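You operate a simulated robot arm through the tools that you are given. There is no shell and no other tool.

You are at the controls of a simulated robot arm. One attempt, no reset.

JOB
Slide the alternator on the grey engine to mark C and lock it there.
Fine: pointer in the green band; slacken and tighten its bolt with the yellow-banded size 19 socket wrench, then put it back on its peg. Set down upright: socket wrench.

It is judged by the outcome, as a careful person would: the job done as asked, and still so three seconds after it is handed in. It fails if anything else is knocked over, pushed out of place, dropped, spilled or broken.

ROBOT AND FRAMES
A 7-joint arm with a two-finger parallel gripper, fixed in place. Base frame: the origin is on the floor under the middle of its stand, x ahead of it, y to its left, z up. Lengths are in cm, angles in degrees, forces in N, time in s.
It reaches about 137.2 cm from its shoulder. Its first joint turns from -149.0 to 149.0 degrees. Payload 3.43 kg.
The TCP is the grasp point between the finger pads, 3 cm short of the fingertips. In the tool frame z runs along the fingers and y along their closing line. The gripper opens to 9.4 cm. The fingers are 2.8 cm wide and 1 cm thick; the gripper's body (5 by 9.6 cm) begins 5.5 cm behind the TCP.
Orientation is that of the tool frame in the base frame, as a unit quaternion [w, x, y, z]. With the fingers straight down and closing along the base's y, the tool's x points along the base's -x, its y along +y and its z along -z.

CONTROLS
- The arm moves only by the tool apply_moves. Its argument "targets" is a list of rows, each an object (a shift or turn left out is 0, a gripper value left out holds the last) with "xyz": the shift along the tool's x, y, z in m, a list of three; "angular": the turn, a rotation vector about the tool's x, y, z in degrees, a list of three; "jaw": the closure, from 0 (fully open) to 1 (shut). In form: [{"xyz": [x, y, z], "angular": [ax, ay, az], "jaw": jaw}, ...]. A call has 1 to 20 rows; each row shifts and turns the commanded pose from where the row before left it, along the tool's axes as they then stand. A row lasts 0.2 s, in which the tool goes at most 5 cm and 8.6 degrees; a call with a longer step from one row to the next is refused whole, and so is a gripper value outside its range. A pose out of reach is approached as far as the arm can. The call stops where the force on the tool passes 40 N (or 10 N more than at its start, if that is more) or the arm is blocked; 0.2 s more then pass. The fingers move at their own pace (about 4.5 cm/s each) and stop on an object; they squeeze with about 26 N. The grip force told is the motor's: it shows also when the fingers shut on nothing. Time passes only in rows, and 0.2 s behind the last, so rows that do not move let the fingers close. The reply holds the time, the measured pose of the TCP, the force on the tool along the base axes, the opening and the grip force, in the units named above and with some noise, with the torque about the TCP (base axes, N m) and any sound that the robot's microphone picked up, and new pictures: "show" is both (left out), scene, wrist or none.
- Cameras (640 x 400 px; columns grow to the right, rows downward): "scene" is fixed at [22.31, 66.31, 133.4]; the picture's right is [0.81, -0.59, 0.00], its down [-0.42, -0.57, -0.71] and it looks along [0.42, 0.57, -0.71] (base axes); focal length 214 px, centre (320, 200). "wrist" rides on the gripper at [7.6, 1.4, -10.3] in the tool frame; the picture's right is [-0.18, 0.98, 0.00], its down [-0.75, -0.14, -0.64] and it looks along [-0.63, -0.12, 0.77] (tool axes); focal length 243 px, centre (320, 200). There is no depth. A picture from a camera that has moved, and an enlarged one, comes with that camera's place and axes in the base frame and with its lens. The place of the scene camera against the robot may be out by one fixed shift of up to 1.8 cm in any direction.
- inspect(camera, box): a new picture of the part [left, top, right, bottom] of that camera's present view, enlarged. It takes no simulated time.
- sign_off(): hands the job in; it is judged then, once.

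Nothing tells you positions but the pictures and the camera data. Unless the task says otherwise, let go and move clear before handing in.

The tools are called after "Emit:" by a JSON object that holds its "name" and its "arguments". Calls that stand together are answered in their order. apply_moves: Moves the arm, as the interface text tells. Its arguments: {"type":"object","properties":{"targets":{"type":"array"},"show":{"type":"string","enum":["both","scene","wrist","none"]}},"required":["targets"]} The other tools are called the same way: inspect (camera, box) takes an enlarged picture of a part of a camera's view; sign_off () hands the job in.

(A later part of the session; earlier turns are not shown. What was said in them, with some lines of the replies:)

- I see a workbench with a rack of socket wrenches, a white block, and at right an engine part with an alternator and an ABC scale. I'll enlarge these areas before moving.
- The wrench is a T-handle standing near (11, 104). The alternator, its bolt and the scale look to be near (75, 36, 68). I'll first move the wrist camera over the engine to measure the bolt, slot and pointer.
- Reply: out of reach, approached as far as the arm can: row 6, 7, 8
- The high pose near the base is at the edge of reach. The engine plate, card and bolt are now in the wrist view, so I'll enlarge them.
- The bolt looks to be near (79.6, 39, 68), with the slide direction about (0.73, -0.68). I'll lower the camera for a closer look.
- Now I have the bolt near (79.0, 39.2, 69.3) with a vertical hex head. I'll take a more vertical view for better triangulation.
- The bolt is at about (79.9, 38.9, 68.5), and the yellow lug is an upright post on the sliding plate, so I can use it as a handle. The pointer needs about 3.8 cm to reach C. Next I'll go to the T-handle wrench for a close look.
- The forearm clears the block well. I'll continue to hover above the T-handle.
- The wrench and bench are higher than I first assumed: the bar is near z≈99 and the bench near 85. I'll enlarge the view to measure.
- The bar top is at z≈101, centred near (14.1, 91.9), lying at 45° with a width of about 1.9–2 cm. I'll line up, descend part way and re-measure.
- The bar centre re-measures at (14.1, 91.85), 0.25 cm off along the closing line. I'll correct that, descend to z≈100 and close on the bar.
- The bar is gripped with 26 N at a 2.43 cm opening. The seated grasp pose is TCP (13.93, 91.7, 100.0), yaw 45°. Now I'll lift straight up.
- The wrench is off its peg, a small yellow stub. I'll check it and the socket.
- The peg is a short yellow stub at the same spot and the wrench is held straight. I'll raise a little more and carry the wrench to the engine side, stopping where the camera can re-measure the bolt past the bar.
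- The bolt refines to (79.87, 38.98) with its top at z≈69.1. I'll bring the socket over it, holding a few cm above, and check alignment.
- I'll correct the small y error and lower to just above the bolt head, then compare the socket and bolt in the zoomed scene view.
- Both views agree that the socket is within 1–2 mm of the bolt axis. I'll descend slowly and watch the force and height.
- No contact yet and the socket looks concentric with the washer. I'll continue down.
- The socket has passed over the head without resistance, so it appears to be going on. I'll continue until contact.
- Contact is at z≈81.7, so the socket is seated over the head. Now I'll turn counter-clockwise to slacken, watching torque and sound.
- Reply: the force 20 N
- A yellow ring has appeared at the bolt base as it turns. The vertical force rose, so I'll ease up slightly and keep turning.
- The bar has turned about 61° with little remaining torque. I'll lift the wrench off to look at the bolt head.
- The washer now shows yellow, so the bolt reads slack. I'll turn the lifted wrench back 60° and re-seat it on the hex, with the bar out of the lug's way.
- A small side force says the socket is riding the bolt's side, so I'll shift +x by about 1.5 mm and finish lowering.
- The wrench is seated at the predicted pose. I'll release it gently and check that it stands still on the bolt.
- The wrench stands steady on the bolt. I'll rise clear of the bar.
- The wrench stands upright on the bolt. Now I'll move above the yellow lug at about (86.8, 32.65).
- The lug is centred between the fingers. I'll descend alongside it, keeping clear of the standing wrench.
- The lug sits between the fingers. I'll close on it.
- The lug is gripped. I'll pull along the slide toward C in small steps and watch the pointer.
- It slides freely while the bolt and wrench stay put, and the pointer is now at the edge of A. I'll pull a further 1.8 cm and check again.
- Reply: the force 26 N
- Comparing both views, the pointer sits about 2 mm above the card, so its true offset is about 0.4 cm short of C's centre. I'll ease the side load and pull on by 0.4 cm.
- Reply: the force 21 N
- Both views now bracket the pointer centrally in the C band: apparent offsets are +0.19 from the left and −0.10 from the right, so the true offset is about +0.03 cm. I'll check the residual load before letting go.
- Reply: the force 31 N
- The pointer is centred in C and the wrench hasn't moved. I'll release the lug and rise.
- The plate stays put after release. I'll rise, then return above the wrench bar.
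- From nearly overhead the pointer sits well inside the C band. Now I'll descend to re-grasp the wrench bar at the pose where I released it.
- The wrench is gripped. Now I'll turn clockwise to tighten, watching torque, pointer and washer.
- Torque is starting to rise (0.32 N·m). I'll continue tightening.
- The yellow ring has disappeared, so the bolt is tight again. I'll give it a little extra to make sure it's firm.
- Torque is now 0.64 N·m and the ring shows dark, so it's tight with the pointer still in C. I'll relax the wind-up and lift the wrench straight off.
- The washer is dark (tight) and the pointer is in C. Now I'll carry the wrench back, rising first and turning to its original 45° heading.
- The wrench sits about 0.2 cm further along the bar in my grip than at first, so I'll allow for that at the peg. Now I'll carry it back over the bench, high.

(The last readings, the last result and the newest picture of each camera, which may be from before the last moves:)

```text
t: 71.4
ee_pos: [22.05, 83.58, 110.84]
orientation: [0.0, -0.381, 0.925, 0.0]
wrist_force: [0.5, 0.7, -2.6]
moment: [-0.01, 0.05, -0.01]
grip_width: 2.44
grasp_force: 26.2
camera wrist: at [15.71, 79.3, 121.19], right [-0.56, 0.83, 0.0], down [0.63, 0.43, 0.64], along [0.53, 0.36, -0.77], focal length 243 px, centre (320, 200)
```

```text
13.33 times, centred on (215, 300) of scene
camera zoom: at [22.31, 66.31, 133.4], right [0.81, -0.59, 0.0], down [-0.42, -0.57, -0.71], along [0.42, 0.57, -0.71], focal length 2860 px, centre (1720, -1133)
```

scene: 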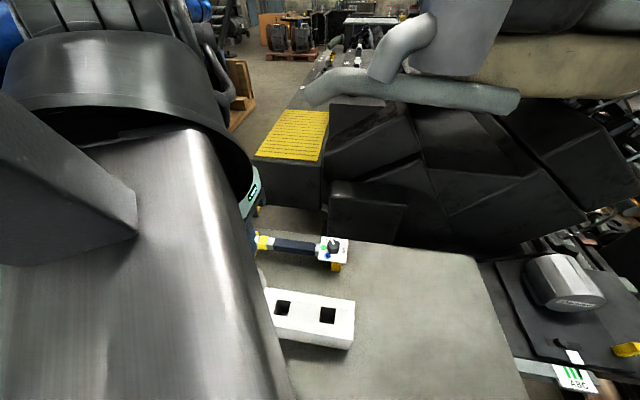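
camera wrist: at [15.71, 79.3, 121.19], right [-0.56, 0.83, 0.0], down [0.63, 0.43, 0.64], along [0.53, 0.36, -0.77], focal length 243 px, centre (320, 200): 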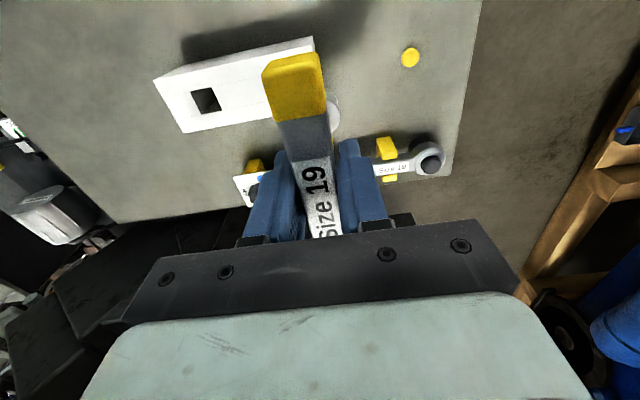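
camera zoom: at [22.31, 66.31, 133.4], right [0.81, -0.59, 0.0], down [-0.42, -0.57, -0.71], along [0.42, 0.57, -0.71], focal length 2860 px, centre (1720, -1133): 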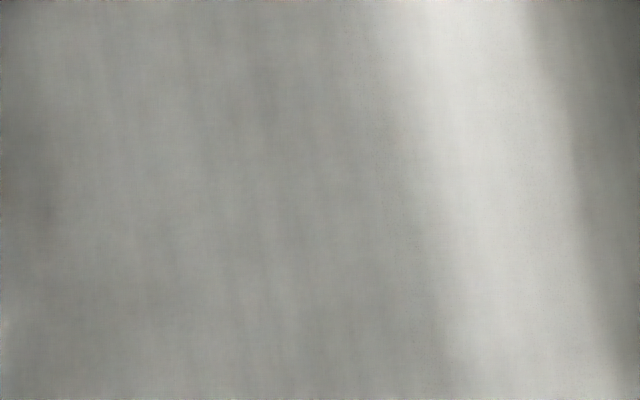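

The peg top measures near (14.13, 92.0). I'll hover directly above it, offset for the grip, and check alignment in both cameras.

Emit:
{"name": "apply_moves", "arguments": {"targets": [{"xyz": [0.0007, 0.0382, 0]}, {"xyz": [0.0007, 0.0382, 0]}, {"xyz": [0.0007, 0.0382, 0]}, {"xyz": [0, 0, 0.018]}, {"xyz": [0, 0, 0.018]}, {}, {}], "show": "both"}}

Emit:
{"name": "inspect", "arguments": {"camera": "scene", "box": [180, 260, 240, 310]}}

Emit:
{"name": "inspect", "arguments": {"camera": "wrist", "box": [300, 50, 360, 130]}}

```text
t: 73.0
ee_pos: [14.1, 91.57, 107.5]
orientation: [0.0, -0.381, 0.925, 0.0]
wrist_force: [-0.3, -0.1, -3.8]
moment: [-0.04, 0.0, -0.02]
grip_width: 2.43
grasp_force: 26.1
camera wrist: at [7.77, 87.22, 117.75], right [-0.56, 0.83, 0.0], down [0.63, 0.43, 0.64], along [0.53, 0.36, -0.77], focal length 243 px, centre (320, 200)
```

scene: 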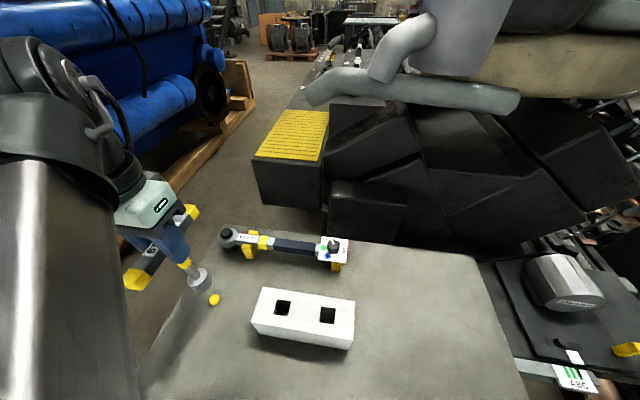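
wrist: 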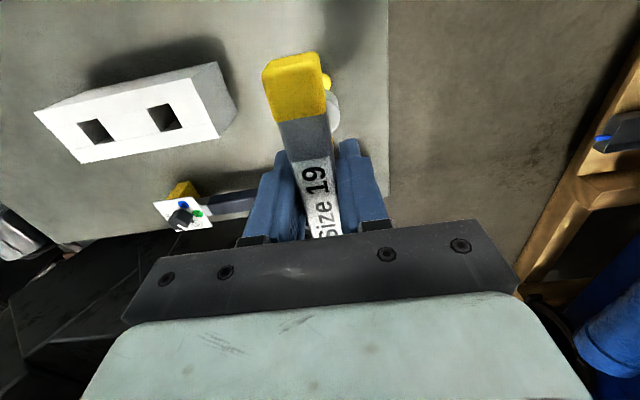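

```text
8.00 times, centred on (210, 285) of scene
camera zoom: at [22.31, 66.31, 133.4], right [0.81, -0.59, 0.0], down [-0.42, -0.57, -0.71], along [0.42, 0.57, -0.71], focal length 1716 px, centre (1200, -480)
```

zoom: 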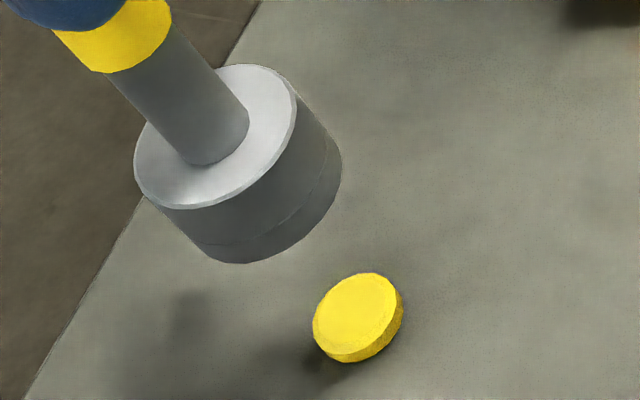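

```text
5.00 times, centred on (330, 90) of wrist
camera zoom: at [7.77, 87.22, 117.75], right [-0.56, 0.83, 0.0], down [0.63, 0.43, 0.64], along [0.53, 0.36, -0.77], focal length 1213 px, centre (270, 750)
```

zoom: 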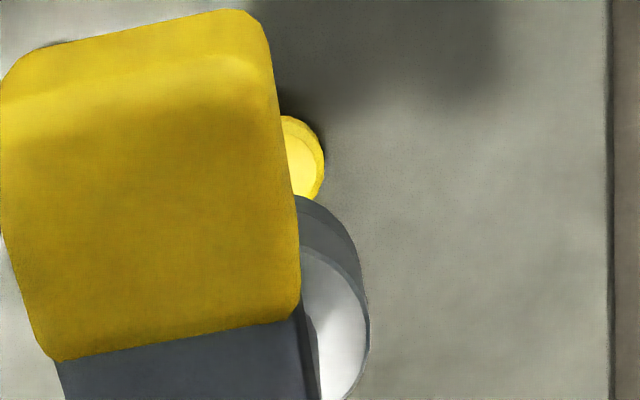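

Emit:
{"name": "apply_moves", "arguments": {"targets": [{"xyz": [0.003, 0.0013, 0.01]}, {"xyz": [0, 0, 0.015]}, {"xyz": [0, 0, 0.015]}, {"xyz": [0, 0, 0.01]}, {}, {}], "show": "none"}}

Emit:
{"name": "inspect", "arguments": {"camera": "scene", "box": [185, 265, 235, 310]}}

Emit:
{"name": "inspect", "arguments": {"camera": "wrist", "box": [300, 50, 360, 130]}}

```text
t: 74.4
ee_pos: [13.76, 91.46, 102.35]
orientation: [0.0, -0.381, 0.925, 0.0]
wrist_force: [-0.5, -0.9, -3.6]
moment: [-0.02, -0.02, 0.02]
grip_width: 2.45
grasp_force: 25.8
```

```text
8.89 times, centred on (210, 288) of scene
camera zoom: at [22.31, 66.31, 133.4], right [0.81, -0.59, 0.0], down [-0.42, -0.57, -0.71], along [0.42, 0.57, -0.71], focal length 1906 px, centre (1298, -578)
```

zoom: 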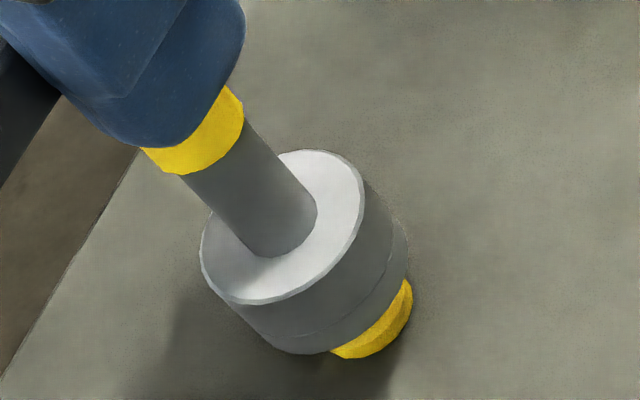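

```text
5.00 times, centred on (330, 90) of wrist
camera zoom: at [7.41, 87.07, 112.69], right [-0.56, 0.83, 0.0], down [0.63, 0.43, 0.64], along [0.53, 0.36, -0.77], focal length 1213 px, centre (270, 750)
```

zoom: 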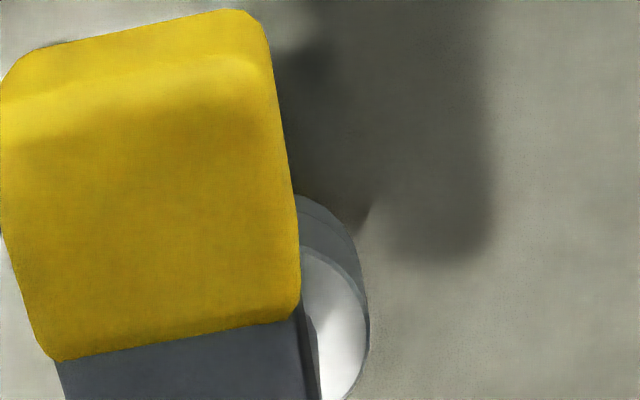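

The socket is now within about 1 mm of the peg axis. I'll make a tiny correction, then lower gently.

Emit:
{"name": "apply_moves", "arguments": {"targets": [{"xyz": [-0.0008, 0.0002, 0.003]}, {"xyz": [0, 0, 0.003]}, {"xyz": [0, 0, 0.003]}, {"xyz": [0, 0, 0.002]}, {}], "show": "none"}}

Emit:
{"name": "inspect", "arguments": {"camera": "scene", "box": [185, 265, 235, 310]}}

```text
t: 75.6
ee_pos: [13.77, 91.54, 101.45]
orientation: [0.0, -0.381, 0.925, 0.001]
wrist_force: [0.7, -1.0, -2.4]
moment: [0.0, 0.01, -0.02]
grip_width: 2.43
grasp_force: 26.1
```

```text
8.89 times, centred on (210, 288) of scene
camera zoom: at [22.31, 66.31, 133.4], right [0.81, -0.59, 0.0], down [-0.42, -0.57, -0.71], along [0.42, 0.57, -0.71], focal length 1906 px, centre (1298, -578)
```

zoom: 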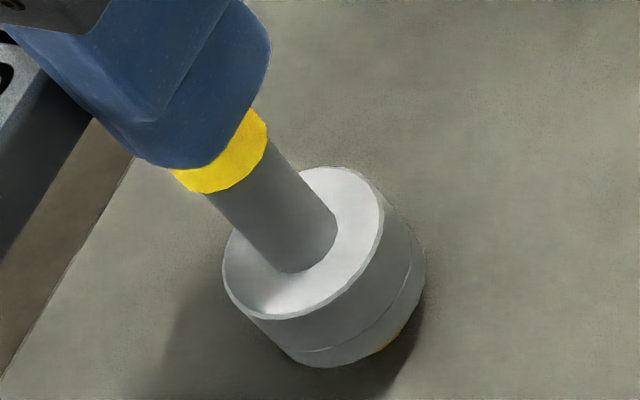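

Emit:
{"name": "apply_moves", "arguments": {"targets": [{"xyz": [0, 0, 0.002]}, {"xyz": [0, 0, 0.002]}, {"xyz": [0, 0, 0.002]}, {"xyz": [0, 0, 0.002]}, {}], "show": "none"}}

Emit:
{"name": "inspect", "arguments": {"camera": "scene", "box": [185, 265, 235, 310]}}

```text
t: 76.8
ee_pos: [13.89, 91.56, 100.57]
orientation: [-0.001, -0.381, 0.924, 0.001]
wrist_force: [-0.1, 0.7, -3.5]
moment: [0.03, 0.0, 0.0]
grip_width: 2.4
grasp_force: 26.3
```

```text
8.89 times, centred on (210, 288) of scene
camera zoom: at [22.31, 66.31, 133.4], right [0.81, -0.59, 0.0], down [-0.42, -0.57, -0.71], along [0.42, 0.57, -0.71], focal length 1906 px, centre (1298, -578)
```

zoom: 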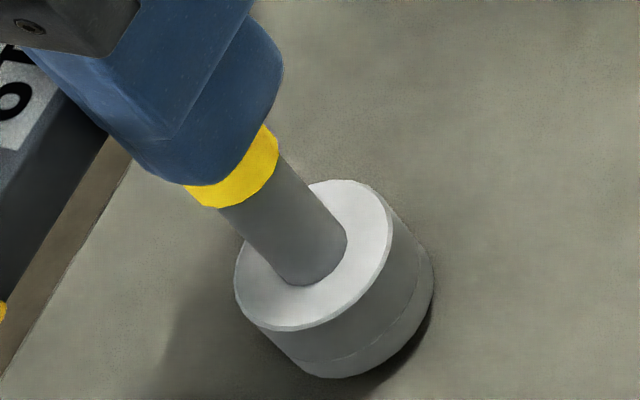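

It is passing over the peg without contact. I'll continue to the bench.

Emit:
{"name": "apply_moves", "arguments": {"targets": [{"xyz": [0, 0, 0.002]}, {"xyz": [0, 0, 0.002]}, {"xyz": [0, 0, 0.001]}, {}], "show": "none"}}

Emit:
{"name": "inspect", "arguments": {"camera": "scene", "box": [185, 265, 235, 310]}}

```text
t: 77.8
ee_pos: [13.81, 91.59, 100.1]
orientation: [0.0, -0.382, 0.924, 0.0]
wrist_force: [0.4, 0.1, -3.1]
moment: [-0.02, 0.02, 0.04]
grip_width: 2.42
grasp_force: 26.2
```

```text
8.89 times, centred on (210, 288) of scene
camera zoom: at [22.31, 66.31, 133.4], right [0.81, -0.59, 0.0], down [-0.42, -0.57, -0.71], along [0.42, 0.57, -0.71], focal length 1906 px, centre (1298, -578)
```

zoom: 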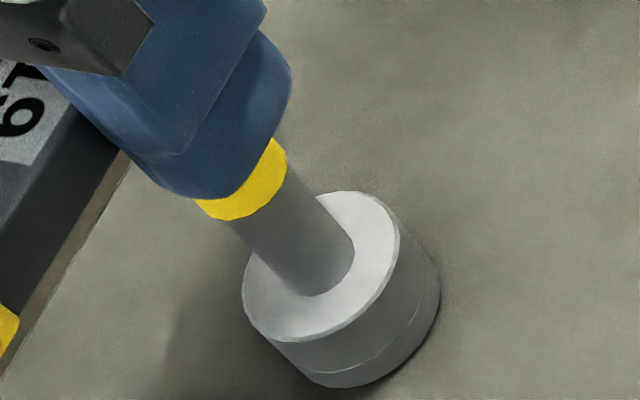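

Emit:
{"name": "apply_moves", "arguments": {"targets": [{"xyz": [0, 0, 0.001]}, {"xyz": [0, 0, 0.001]}, {}], "show": "none"}}

```text
t: 78.6
ee_pos: [13.78, 91.52, 99.92]
orientation: [0.001, -0.381, 0.925, 0.002]
wrist_force: [-3.3, -0.6, 15.9]
moment: [-0.2, 0.17, -0.02]
grip_width: 2.41
grasp_force: 26.0
```

It has seated at z=99.92, the same height as at first. I'll ease the press and release gently.

Emit:
{"name": "apply_moves", "arguments": {"targets": [{"xyz": [0, 0, -0.0008]}, {}], "show": "none"}}

```text
t: 79.2
ee_pos: [13.76, 91.52, 99.96]
orientation: [0.0, -0.381, 0.925, 0.001]
wrist_force: [-3.0, 0.9, 12.9]
moment: [0.05, 0.12, 0.03]
grip_width: 2.43
grasp_force: 25.9
```

Emit:
{"name": "apply_moves", "arguments": {"targets": [{"xyz": [0, 0, -0.0006]}, {}, {"jaw": 0.85}, {"jaw": 0.7}, {"jaw": 0.55}, {"jaw": 0.4}, {"jaw": 0.3}, {"jaw": 0.3}], "show": "both"}}

Emit:
{"name": "inspect", "arguments": {"camera": "scene", "box": [140, 220, 260, 320]}}

Emit:
{"name": "inspect", "arguments": {"camera": "wrist", "box": [240, 30, 400, 250]}}

```text
t: 81.0
ee_pos: [13.81, 91.57, 100.02]
orientation: [0.0, -0.381, 0.925, 0.0]
wrist_force: [-1.0, -1.0, 0.3]
moment: [0.02, -0.01, -0.01]
grip_width: 6.59
grasp_force: 0.1
camera wrist: at [7.43, 87.17, 110.24], right [-0.56, 0.83, 0.0], down [0.63, 0.43, 0.64], along [0.53, 0.36, -0.77], focal length 243 px, centre (320, 200)
```

scene: 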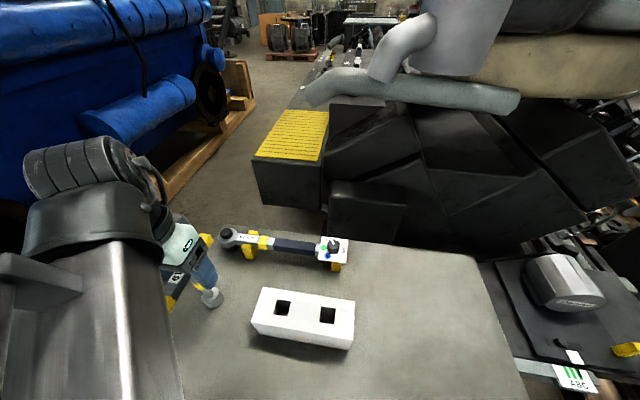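
wrist: 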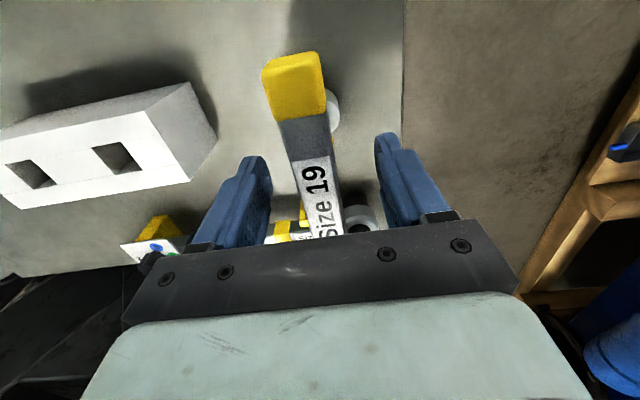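

```text
4.00 times, centred on (200, 270) of scene
camera zoom: at [22.31, 66.31, 133.4], right [0.81, -0.59, 0.0], down [-0.42, -0.57, -0.71], along [0.42, 0.57, -0.71], focal length 858 px, centre (800, -80)
```

zoom: 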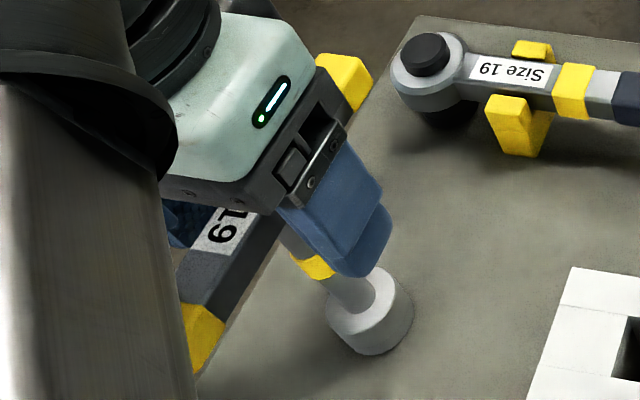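

```text
1.82 times, centred on (320, 140) of wrist
camera zoom: at [7.43, 87.17, 110.24], right [-0.56, 0.83, 0.0], down [0.63, 0.43, 0.64], along [0.53, 0.36, -0.77], focal length 441 px, centre (320, 309)
```

zoom: 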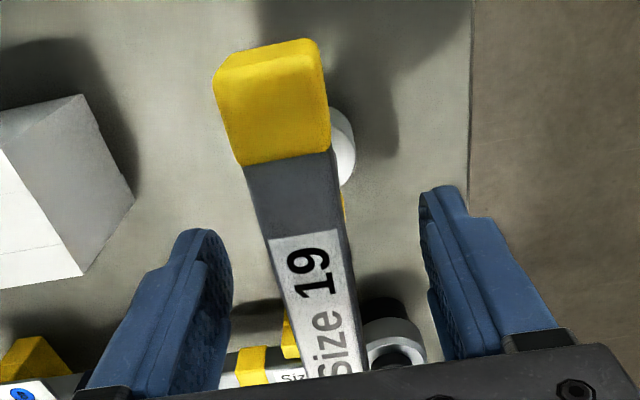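

The wrench is standing on its peg. I'll rise straight up and clear.

Emit:
{"name": "apply_moves", "arguments": {"targets": [{"xyz": [0, 0, -0.01]}, {"xyz": [0, 0, -0.02]}, {"xyz": [0, 0, -0.03]}, {"xyz": [0, 0, -0.04]}, {"xyz": [0, 0, -0.02]}, {}], "show": "both"}}

Emit:
{"name": "inspect", "arguments": {"camera": "scene", "box": [130, 210, 270, 330]}}

Emit:
{"name": "inspect", "arguments": {"camera": "scene", "box": [530, 310, 640, 400]}}

```text
t: 82.4
ee_pos: [13.82, 91.83, 111.95]
orientation: [0.0, -0.381, 0.924, 0.0]
wrist_force: [-0.1, -0.4, 0.0]
moment: [-0.01, 0.01, 0.01]
grip_width: 6.61
grasp_force: 0.0
camera wrist: at [7.38, 87.39, 122.29], right [-0.56, 0.83, 0.0], down [0.63, 0.43, 0.64], along [0.53, 0.36, -0.77], focal length 243 px, centre (320, 200)
```

scene: 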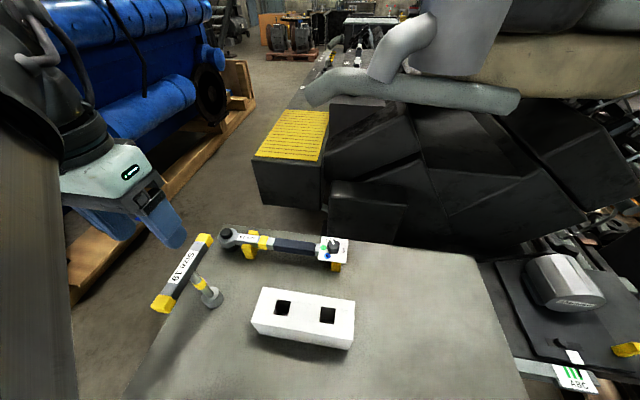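
wrist: 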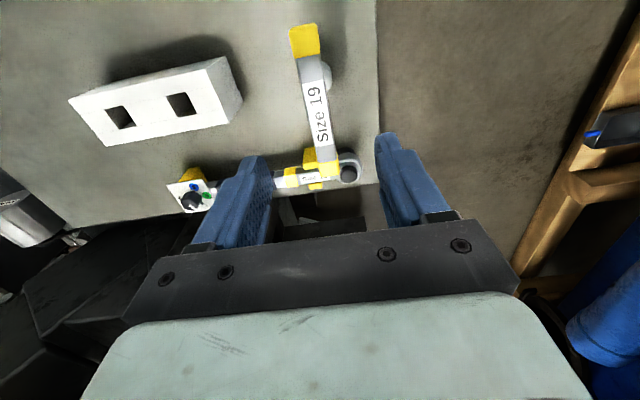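

```text
3.33 times, centred on (200, 270) of scene
camera zoom: at [22.31, 66.31, 133.4], right [0.81, -0.59, 0.0], down [-0.42, -0.57, -0.71], along [0.42, 0.57, -0.71], focal length 715 px, centre (720, -33)
```

zoom: 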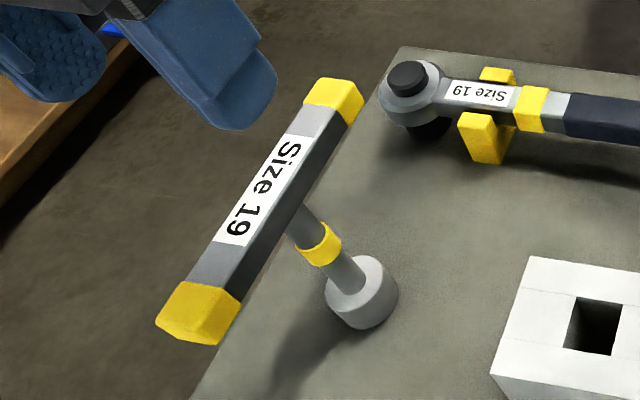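

```text
4.44 times, centred on (585, 355) of scene
camera zoom: at [22.31, 66.31, 133.4], right [0.81, -0.59, 0.0], down [-0.42, -0.57, -0.71], along [0.42, 0.57, -0.71], focal length 953 px, centre (-858, -489)
```

zoom: 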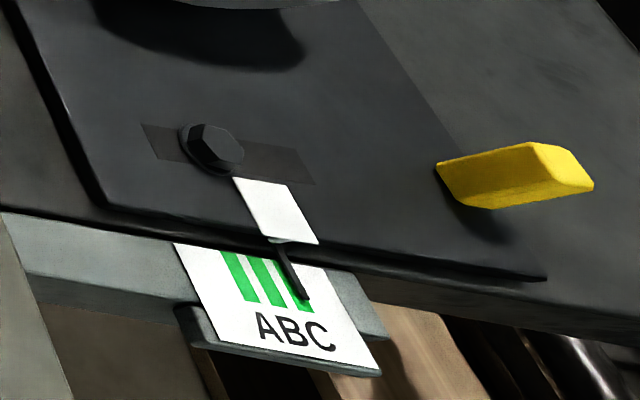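

The wrench stands on its peg just as it began. A final check of the pointer and bolt before moving clear.

Emit:
{"name": "inspect", "arguments": {"camera": "scene", "box": [566, 356, 590, 380]}}

Emit:
{"name": "inspect", "arguments": {"camera": "scene", "box": [545, 330, 585, 360]}}

```text
16.00 times, centred on (578, 368) of scene
camera zoom: at [22.31, 66.31, 133.4], right [0.81, -0.59, 0.0], down [-0.42, -0.57, -0.71], along [0.42, 0.57, -0.71], focal length 3432 px, centre (-3808, -2488)
```

zoom: 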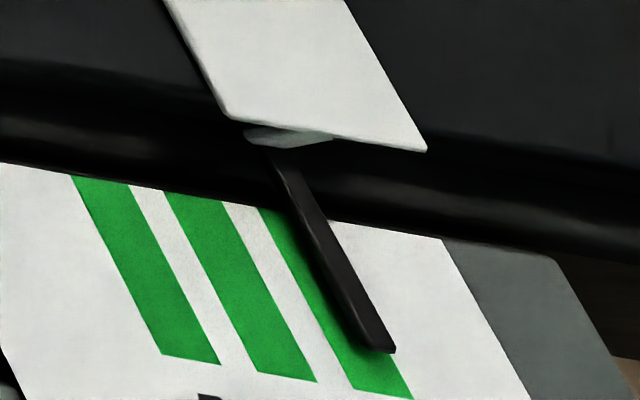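

```text
13.33 times, centred on (565, 345) of scene
camera zoom: at [22.31, 66.31, 133.4], right [0.81, -0.59, 0.0], down [-0.42, -0.57, -0.71], along [0.42, 0.57, -0.71], focal length 2860 px, centre (-2947, -1733)
```

zoom: 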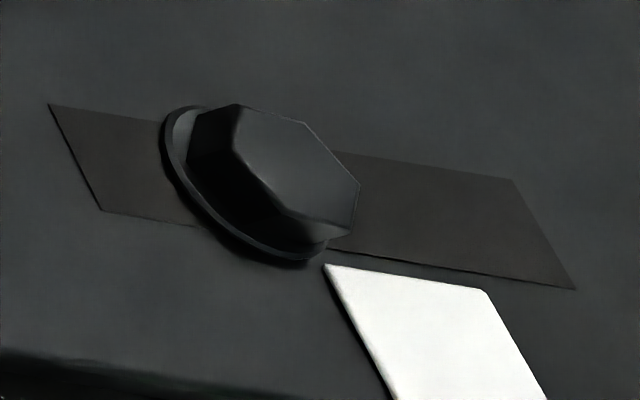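

The pointer is in C, the bolt is tight with a dark washer, and the wrench is upright on its peg. The gripper is open and clear, so I'm handing in.

Emit:
{"name": "sign_off", "arguments": {}}

```text
The job is handed in.
```

The alternator is at mark C with its bolt tightened, and the socket wrench is back upright on its peg. I've handed the job in, but no verdict came back.

- **Pointer:** it sits inside the green C band, about 0.1 cm from the centre by my measurement. It did not move when I tightened the bolt.
- **Bolt:** I slackened it about 60°, and the washer showed yellow. I then tightened it about 70°, past its starting point, to roughly 0.64 N·m. The washer is dark again, as it was before I started. I took that as locked and did not test it by pushing on the alternator.
- **Wrench:** I used the T-handle size 19 and left it standing on the bolt while I slid the alternator by its yellow lug. It is now on its peg at its original heading and height.
- **Surroundings:** I saw nothing else moved or knocked over. The gripper is open and raised clear of the wrench.
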